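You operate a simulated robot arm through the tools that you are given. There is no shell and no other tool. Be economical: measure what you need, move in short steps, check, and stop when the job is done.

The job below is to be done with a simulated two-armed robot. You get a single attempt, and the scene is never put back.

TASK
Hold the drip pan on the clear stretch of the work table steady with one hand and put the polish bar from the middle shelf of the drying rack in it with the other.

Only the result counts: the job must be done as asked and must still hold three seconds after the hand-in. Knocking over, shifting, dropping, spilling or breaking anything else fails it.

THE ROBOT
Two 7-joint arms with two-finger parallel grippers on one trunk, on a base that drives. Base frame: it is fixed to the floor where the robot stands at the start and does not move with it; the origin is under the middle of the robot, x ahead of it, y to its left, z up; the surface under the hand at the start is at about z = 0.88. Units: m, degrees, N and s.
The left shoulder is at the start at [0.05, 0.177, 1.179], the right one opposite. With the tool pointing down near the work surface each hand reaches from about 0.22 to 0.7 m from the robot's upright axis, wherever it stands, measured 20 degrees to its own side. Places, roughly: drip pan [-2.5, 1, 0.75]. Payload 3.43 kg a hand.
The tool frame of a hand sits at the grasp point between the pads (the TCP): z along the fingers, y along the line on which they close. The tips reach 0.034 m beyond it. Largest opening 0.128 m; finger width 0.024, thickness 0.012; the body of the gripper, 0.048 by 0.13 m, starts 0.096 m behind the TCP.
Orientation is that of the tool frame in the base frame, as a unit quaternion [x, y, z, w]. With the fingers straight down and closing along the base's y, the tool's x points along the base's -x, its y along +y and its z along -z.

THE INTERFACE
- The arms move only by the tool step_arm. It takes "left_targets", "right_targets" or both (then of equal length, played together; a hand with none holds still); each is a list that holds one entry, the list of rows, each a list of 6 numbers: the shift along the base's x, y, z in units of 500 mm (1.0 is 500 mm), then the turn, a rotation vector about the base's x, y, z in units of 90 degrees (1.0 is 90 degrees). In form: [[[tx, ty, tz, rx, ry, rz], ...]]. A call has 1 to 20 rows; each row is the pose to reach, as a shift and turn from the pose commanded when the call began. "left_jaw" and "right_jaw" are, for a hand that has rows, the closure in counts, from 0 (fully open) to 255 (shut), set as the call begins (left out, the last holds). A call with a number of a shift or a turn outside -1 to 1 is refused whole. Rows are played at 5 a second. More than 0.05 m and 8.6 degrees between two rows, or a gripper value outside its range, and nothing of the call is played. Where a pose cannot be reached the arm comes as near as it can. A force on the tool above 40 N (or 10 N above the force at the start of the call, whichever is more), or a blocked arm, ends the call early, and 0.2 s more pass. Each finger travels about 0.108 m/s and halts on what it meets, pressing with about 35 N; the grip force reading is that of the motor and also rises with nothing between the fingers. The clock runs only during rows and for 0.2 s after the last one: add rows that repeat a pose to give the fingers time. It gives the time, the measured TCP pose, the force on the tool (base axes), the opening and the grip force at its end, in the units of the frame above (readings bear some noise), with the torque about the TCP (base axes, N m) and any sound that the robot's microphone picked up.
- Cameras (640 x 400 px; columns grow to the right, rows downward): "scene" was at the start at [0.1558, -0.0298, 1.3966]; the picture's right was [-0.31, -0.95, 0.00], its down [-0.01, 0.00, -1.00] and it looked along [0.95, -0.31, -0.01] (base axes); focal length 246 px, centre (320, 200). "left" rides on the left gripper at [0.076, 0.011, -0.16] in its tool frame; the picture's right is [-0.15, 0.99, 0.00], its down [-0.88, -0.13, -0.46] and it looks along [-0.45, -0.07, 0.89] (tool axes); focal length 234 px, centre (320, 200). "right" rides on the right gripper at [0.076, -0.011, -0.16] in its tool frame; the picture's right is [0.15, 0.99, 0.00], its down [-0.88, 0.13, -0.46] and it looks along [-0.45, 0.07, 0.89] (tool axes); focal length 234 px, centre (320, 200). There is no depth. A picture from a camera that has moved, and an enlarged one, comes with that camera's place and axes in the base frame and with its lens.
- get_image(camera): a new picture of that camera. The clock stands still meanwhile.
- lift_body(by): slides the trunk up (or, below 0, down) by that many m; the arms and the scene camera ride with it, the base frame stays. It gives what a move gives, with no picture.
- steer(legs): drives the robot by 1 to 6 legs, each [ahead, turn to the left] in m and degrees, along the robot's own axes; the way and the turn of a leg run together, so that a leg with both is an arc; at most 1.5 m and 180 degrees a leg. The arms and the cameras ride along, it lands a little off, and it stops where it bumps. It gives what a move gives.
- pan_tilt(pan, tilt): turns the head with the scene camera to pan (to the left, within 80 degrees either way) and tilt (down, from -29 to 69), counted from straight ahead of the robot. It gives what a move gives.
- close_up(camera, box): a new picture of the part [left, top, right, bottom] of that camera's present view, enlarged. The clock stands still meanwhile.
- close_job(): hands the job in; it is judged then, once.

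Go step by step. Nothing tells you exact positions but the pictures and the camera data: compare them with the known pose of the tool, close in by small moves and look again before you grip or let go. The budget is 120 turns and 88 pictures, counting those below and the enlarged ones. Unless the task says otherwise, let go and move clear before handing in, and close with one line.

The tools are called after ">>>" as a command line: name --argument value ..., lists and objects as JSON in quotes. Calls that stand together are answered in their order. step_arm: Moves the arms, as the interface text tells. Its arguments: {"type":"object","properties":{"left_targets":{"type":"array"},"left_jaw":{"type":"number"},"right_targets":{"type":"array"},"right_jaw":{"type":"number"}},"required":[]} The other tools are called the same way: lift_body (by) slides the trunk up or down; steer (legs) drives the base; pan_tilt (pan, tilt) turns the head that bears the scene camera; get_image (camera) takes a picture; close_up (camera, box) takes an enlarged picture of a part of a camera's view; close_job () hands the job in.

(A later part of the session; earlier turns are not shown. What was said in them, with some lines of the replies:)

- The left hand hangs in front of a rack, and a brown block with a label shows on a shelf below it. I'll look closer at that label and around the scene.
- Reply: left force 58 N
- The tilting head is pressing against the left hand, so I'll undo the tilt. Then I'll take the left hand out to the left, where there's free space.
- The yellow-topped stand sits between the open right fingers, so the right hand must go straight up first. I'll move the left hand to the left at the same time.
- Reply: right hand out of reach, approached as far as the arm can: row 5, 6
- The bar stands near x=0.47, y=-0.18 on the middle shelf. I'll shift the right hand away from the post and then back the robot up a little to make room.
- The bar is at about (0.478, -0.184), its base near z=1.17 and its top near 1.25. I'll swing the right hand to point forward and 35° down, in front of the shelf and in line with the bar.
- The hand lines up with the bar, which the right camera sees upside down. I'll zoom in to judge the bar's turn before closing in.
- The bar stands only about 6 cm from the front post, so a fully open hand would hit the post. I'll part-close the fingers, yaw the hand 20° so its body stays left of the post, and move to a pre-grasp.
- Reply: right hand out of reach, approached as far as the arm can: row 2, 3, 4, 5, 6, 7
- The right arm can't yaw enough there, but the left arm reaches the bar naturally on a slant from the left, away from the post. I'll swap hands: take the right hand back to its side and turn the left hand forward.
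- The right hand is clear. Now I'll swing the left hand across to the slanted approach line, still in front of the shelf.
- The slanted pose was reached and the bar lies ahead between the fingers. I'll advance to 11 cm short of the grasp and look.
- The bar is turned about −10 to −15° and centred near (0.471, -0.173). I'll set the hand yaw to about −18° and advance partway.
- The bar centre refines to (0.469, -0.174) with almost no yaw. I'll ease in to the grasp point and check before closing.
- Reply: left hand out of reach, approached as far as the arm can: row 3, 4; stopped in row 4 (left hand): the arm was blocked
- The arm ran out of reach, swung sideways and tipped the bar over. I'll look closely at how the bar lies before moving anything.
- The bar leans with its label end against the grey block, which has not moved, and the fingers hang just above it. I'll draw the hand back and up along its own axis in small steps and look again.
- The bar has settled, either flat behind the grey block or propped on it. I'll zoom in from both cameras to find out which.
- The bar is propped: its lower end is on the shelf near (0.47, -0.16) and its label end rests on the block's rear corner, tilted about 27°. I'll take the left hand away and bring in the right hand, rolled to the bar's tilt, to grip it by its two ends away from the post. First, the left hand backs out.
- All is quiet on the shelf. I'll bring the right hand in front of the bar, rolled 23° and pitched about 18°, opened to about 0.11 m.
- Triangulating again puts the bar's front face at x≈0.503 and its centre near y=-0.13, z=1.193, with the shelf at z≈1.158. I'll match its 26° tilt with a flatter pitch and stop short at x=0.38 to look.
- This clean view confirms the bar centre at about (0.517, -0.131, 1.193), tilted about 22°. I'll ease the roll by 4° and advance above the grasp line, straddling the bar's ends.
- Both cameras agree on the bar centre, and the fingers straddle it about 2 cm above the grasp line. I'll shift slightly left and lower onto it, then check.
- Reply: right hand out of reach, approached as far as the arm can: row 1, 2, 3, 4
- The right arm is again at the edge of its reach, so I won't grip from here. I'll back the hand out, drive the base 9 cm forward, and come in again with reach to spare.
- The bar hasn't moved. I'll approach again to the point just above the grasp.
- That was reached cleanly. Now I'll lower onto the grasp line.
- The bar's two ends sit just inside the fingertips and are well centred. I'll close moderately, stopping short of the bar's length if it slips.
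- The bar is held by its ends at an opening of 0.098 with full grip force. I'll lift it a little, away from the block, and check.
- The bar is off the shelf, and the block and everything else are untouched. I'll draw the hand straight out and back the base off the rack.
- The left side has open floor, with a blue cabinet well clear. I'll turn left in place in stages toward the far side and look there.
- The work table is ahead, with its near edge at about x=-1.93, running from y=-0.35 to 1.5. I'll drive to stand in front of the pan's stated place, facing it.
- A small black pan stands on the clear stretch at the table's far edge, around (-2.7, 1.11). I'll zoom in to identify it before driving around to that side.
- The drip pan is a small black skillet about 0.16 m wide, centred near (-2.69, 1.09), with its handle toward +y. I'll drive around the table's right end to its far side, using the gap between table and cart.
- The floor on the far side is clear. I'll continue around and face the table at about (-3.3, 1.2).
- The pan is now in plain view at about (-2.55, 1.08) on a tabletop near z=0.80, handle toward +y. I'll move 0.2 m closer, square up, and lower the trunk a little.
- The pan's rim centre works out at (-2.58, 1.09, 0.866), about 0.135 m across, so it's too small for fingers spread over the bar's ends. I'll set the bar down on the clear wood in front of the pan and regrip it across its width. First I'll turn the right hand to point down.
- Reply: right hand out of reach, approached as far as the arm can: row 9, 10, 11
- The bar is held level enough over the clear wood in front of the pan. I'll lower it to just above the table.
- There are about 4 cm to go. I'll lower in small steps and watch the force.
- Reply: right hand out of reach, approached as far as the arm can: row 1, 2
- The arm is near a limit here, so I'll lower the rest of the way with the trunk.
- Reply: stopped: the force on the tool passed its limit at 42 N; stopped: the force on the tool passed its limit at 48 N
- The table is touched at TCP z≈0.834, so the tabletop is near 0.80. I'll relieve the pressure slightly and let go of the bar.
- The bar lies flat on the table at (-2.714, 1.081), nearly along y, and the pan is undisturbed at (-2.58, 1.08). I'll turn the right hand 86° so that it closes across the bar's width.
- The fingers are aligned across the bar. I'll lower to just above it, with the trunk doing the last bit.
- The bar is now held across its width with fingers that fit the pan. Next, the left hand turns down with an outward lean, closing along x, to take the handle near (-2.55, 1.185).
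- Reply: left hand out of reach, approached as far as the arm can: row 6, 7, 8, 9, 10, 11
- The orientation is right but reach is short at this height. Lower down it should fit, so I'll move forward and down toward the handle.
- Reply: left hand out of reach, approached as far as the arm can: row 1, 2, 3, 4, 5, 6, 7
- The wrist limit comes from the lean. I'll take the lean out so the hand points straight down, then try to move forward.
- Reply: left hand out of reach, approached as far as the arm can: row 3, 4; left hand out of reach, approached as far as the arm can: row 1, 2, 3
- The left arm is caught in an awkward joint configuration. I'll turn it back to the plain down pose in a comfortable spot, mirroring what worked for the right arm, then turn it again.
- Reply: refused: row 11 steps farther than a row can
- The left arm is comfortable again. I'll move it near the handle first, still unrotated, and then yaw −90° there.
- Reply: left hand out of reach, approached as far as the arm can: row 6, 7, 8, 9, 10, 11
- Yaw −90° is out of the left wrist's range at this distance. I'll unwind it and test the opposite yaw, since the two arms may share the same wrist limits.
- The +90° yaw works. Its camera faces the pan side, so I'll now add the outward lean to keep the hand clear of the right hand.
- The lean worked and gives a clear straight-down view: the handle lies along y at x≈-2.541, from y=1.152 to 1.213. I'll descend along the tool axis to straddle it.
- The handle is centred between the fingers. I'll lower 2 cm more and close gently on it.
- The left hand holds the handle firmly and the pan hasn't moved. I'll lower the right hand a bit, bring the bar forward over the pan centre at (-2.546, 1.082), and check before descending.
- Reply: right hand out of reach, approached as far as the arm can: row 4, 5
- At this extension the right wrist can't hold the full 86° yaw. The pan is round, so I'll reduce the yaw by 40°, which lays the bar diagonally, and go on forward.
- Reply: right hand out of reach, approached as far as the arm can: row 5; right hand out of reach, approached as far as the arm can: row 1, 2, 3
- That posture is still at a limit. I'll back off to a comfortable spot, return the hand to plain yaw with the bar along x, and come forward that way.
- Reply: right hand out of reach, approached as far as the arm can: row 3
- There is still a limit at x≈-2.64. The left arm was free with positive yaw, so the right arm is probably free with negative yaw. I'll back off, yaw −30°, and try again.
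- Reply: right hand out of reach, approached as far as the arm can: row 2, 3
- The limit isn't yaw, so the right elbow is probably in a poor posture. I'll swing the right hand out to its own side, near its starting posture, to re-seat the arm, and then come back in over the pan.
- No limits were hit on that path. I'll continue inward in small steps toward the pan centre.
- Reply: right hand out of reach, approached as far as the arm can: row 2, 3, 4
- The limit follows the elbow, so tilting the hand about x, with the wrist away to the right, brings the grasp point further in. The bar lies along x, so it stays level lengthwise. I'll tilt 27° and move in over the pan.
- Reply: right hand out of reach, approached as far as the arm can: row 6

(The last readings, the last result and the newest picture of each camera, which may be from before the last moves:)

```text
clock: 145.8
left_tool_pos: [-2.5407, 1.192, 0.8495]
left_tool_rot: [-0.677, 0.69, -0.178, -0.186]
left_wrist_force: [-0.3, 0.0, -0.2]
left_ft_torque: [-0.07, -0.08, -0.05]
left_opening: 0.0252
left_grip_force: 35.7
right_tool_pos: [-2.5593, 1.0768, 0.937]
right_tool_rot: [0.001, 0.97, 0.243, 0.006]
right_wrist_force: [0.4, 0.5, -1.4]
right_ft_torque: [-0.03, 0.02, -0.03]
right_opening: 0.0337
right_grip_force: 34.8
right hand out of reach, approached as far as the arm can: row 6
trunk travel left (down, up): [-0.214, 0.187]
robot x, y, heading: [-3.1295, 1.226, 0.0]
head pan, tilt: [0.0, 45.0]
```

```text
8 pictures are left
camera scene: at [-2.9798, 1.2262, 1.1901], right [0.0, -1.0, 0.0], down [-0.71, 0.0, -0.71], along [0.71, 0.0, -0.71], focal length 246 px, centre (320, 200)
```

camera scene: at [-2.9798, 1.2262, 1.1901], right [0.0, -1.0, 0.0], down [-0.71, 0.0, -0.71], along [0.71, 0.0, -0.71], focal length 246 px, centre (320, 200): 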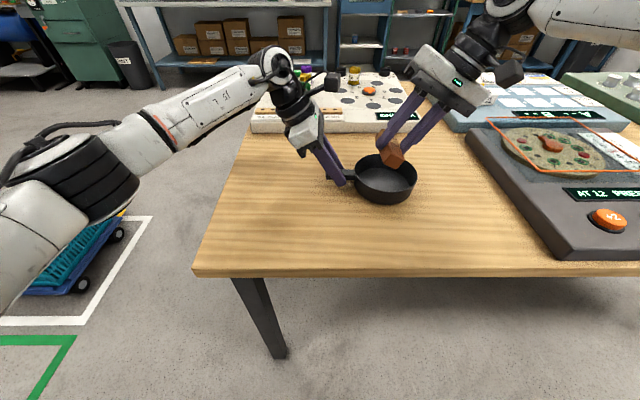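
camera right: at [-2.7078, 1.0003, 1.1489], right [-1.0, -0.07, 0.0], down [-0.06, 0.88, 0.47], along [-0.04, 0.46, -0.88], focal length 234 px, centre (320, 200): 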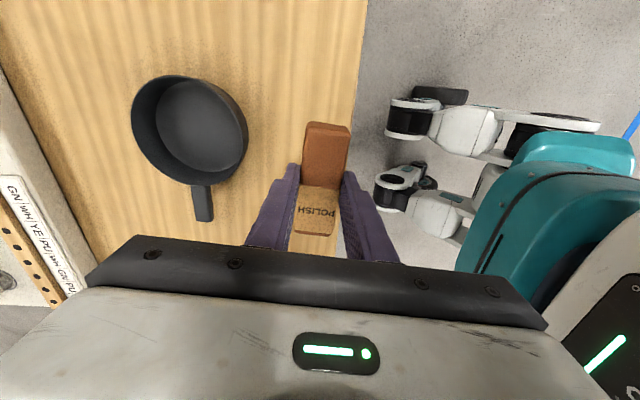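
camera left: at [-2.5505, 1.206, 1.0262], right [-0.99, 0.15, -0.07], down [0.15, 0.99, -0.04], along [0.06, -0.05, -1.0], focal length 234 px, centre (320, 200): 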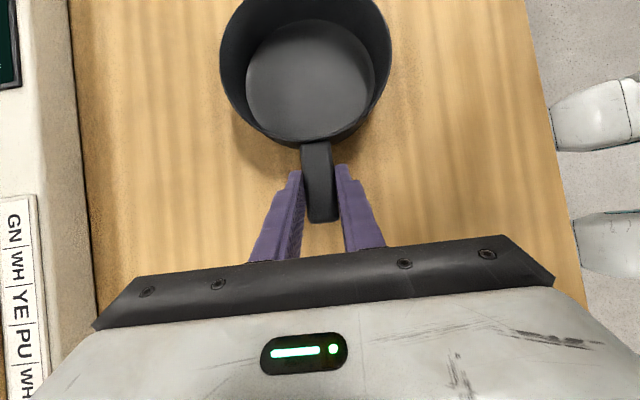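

The bar is over the pan. I'll tilt a little more, centre it, come down 4 cm, and look from the left camera.

>>> step_arm --right_targets '[[[0.0, -0.006, -0.02, 0.067, 0, 0], [0.013, -0.012, -0.05, 0.067, 0, 0], [0.026, -0.014, -0.08, 0.067, 0, 0], [0.026, -0.014, -0.08, 0.067, 0, 0]]]'

>>> get_image --camera "left"

>>> close_up --camera "scene" --box '[320, 80, 480, 220]'

```text
clock: 146.8
left_tool_pos: [-2.5412, 1.1909, 0.8502]
left_tool_rot: [-0.676, 0.69, -0.178, -0.188]
left_wrist_force: [-0.4, -0.2, 0.7]
left_ft_torque: [-0.03, -0.11, -0.02]
left_opening: 0.0252
left_grip_force: 34.9
right_tool_pos: [-2.5508, 1.0696, 0.8961]
right_tool_rot: [0.001, 0.956, 0.294, 0.008]
right_wrist_force: [0.3, -1.1, -1.4]
right_ft_torque: [-0.02, 0.0, 0.02]
right_opening: 0.0334
right_grip_force: 34.9
right hand out of reach, approached as far as the arm can: row 3, 4
trunk travel left (down, up): [-0.214, 0.187]
robot x, y, heading: [-3.1317, 1.2301, -0.0]
head pan, tilt: [0.0, 45.0]
```

```text
7 pictures are left
camera left: at [-2.5504, 1.2061, 1.0263], right [-0.99, 0.15, -0.07], down [0.15, 0.99, -0.04], along [0.06, -0.05, -1.0], focal length 234 px, centre (320, 200)
```

left: 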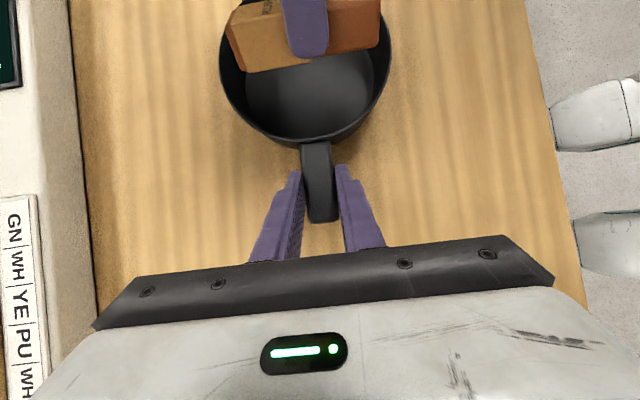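

```text
2.86 times, centred on (400, 150) of scene
camera zoom: at [-2.9798, 1.2262, 1.1901], right [0.0, -1.0, 0.0], down [-0.71, 0.0, -0.71], along [0.71, 0.0, -0.71], focal length 702 px, centre (91, 343)
```

zoom: 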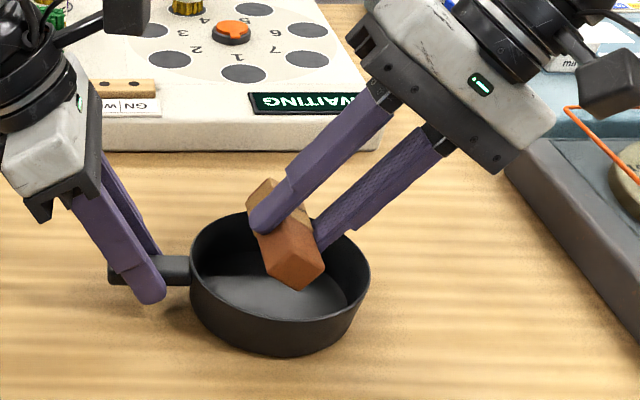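

The bar is centred over the pan with about 1 cm free at each end. I'll lower it into the pan.

>>> step_arm --right_targets '[[[0.002, -0.004, -0.02, 0, 0, 0], [0.004, -0.006, -0.04, 0, 0, 0], [0.004, -0.008, -0.06, 0, 0, 0], [0.004, -0.008, -0.074, 0, 0, 0]]]'

>>> close_up --camera "scene" --box '[320, 80, 480, 220]'

```text
clock: 147.8
left_tool_pos: [-2.5407, 1.1904, 0.8482]
left_tool_rot: [-0.676, 0.69, -0.178, -0.187]
left_wrist_force: [-0.1, -0.2, 0.0]
left_ft_torque: [-0.04, -0.08, 0.04]
left_opening: 0.0251
left_grip_force: 35.0
right_tool_pos: [-2.5564, 1.0616, 0.8628]
right_tool_rot: [0.0, 0.956, 0.293, 0.006]
right_wrist_force: [1.2, 0.5, -1.5]
right_ft_torque: [-0.02, -0.02, 0.0]
right_opening: 0.033
right_grip_force: 34.9
right hand out of reach, approached as far as the arm can: row 2, 3, 4
trunk travel left (down, up): [-0.214, 0.187]
robot x, y, heading: [-3.131, 1.2296, -0.1]
head pan, tilt: [0.0, 45.0]
```

```text
2.86 times, centred on (400, 150) of scene
camera zoom: at [-2.9798, 1.2262, 1.1901], right [0.0, -1.0, 0.0], down [-0.71, 0.0, -0.71], along [0.71, 0.0, -0.71], focal length 702 px, centre (91, 343)
```

zoom: 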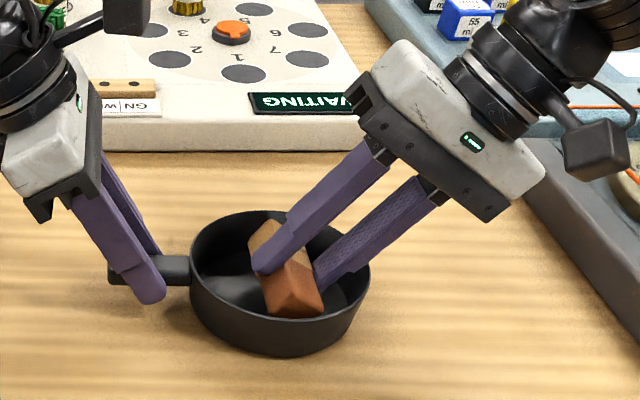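

The bar is well inside the pan, about 1–1.5 cm above its floor, with the left hand still holding the handle. I'll open the right fingers slightly to let it settle.

>>> step_arm --right_targets '[[[0, 0, 0, 0, 0, 0], [0, 0, 0, 0, 0, 0], [0, 0, 0, 0, 0, 0]]]' --right_jaw 150

>>> close_up --camera "scene" --box '[320, 80, 480, 220]'

```text
clock: 148.6
left_tool_pos: [-2.5416, 1.1917, 0.8497]
left_tool_rot: [-0.676, 0.69, -0.177, -0.187]
left_wrist_force: [-0.3, -0.5, -0.3]
left_ft_torque: [0.02, -0.1, -0.01]
left_opening: 0.0252
left_grip_force: 35.3
right_tool_pos: [-2.5562, 1.0628, 0.8622]
right_tool_rot: [0.002, 0.956, 0.294, 0.007]
right_wrist_force: [-0.4, -0.2, -0.1]
right_ft_torque: [0.0, 0.03, 0.04]
right_opening: 0.0529
right_grip_force: 0.1
trunk travel left (down, up): [-0.214, 0.187]
robot x, y, heading: [-3.1321, 1.2275, -0.2]
head pan, tilt: [0.0, 45.0]
```

```text
2.86 times, centred on (400, 150) of scene
camera zoom: at [-2.9799, 1.2262, 1.1901], right [0.0, -1.0, 0.0], down [-0.71, 0.0, -0.71], along [0.71, 0.0, -0.71], focal length 702 px, centre (91, 343)
```

zoom: 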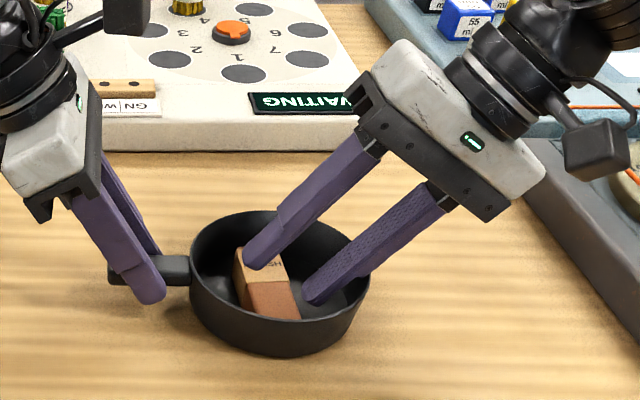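

The bar lies in the pan. I'll draw the right hand out along its own axis.

>>> step_arm --right_targets '[[[0, -0.022, 0.033, 0, 0, 0], [0, -0.045, 0.067, 0, 0, 0], [0, -0.08, 0.12, 0, 0, 0], [0, -0.12, 0.18, 0, 0, 0], [0, -0.17, 0.24, 0, 0, 0], [-0.03, -0.24, 0.26, 0, 0, 0]]]'

>>> get_image --camera "left"

```text
clock: 150.0
left_tool_pos: [-2.5409, 1.1919, 0.8499]
left_tool_rot: [-0.676, 0.69, -0.177, -0.187]
left_wrist_force: [-0.5, -1.1, -0.2]
left_ft_torque: [-0.03, -0.09, -0.11]
left_opening: 0.0252
left_grip_force: 35.3
right_tool_pos: [-2.5718, 0.9423, 0.9924]
right_tool_rot: [0.0, 0.956, 0.294, 0.007]
right_wrist_force: [0.2, 1.1, -0.2]
right_ft_torque: [-0.02, 0.0, 0.0]
right_opening: 0.0528
right_grip_force: 0.1
trunk travel left (down, up): [-0.214, 0.187]
robot x, y, heading: [-3.1324, 1.2291, -0.3]
head pan, tilt: [0.0, 45.0]
```

```text
3 pictures are left
camera left: at [-2.5506, 1.2058, 1.0263], right [-0.99, 0.15, -0.06], down [0.15, 0.99, -0.04], along [0.06, -0.05, -1.0], focal length 234 px, centre (320, 200)
```

left: 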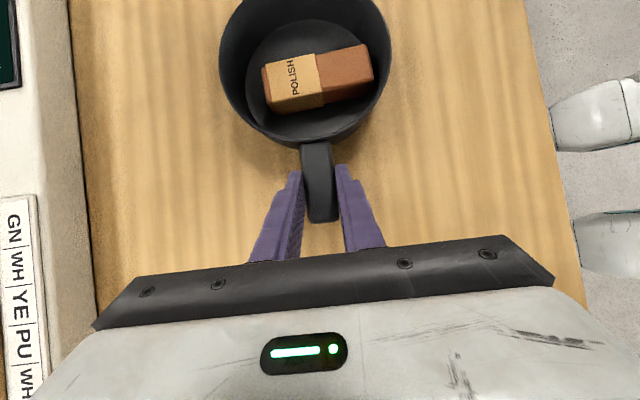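

The bar lies flat in the pan and the pan is where it was. I'll open the left hand and back it out along its axis.

>>> step_arm --left_targets '[[[0, 0, 0, 0, 0, 0], [0, 0, 0, 0, 0, 0], [0, 0, 0, 0, 0, 0]]]' --left_jaw 128

>>> step_arm --left_targets '[[[0, 0.03, 0.052, 0, 0, 0], [0, 0.06, 0.104, 0, 0, 0], [0, 0.1, 0.173, 0, 0, 0], [0, 0.14, 0.24, 0, 0, 0], [0, 0.18, 0.28, 0, 0, 0]]]'

>>> get_image --camera "scene"

```text
clock: 150.8
left_tool_pos: [-2.5413, 1.1916, 0.8494]
left_tool_rot: [-0.676, 0.69, -0.178, -0.187]
left_wrist_force: [-0.1, -0.7, 0.3]
left_ft_torque: [0.01, 0.01, -0.02]
left_opening: 0.0635
left_grip_force: 0.0
right_tool_pos: [-2.5717, 0.9411, 0.9928]
right_tool_rot: [-0.001, 0.956, 0.294, 0.006]
right_wrist_force: [0.0, -0.5, -0.4]
right_ft_torque: [0.0, 0.02, 0.01]
right_opening: 0.0525
right_grip_force: 0.1
trunk travel left (down, up): [-0.214, 0.187]
robot x, y, heading: [-3.132, 1.2268, 0.0]
head pan, tilt: [0.0, 45.0]
```

```text
clock: 152.0
left_tool_pos: [-2.5416, 1.282, 0.9914]
left_tool_rot: [-0.676, 0.69, -0.178, -0.187]
left_wrist_force: [0.3, -0.3, 0.9]
left_ft_torque: [-0.04, -0.01, 0.0]
left_opening: 0.0636
left_grip_force: 0.1
right_tool_pos: [-2.5715, 0.9421, 0.9934]
right_tool_rot: [0.0, 0.956, 0.294, 0.006]
right_wrist_force: [0.5, 0.3, 0.3]
right_ft_torque: [-0.03, 0.0, 0.0]
right_opening: 0.0525
right_grip_force: 0.0
trunk travel left (down, up): [-0.214, 0.187]
robot x, y, heading: [-3.1297, 1.2277, 0.0]
head pan, tilt: [0.0, 45.0]
```

```text
2 pictures are left
camera scene: at [-2.98, 1.2263, 1.1902], right [0.0, -1.0, 0.0], down [-0.71, 0.0, -0.71], along [0.71, 0.0, -0.71], focal length 246 px, centre (320, 200)
```

scene: 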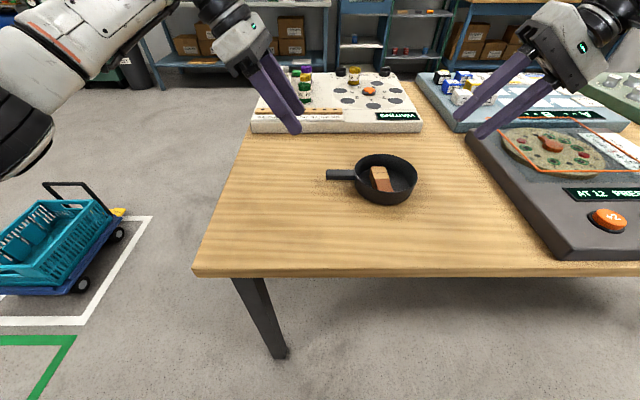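

The polish bar rests in the drip pan, the pan hasn't shifted, and both hands are open and clear. I'm handing in.

>>> close_job

```text
The job is handed in.
```

The polish bar now lies flat in the drip pan. The left hand held the pan's handle while the right hand put the bar in, and both hands are clear. On the way I tipped the bar over on the shelf, where it leaned on the grey block. I then set it down once on the work table to regrip it. In the pictures I saw nothing else moved.
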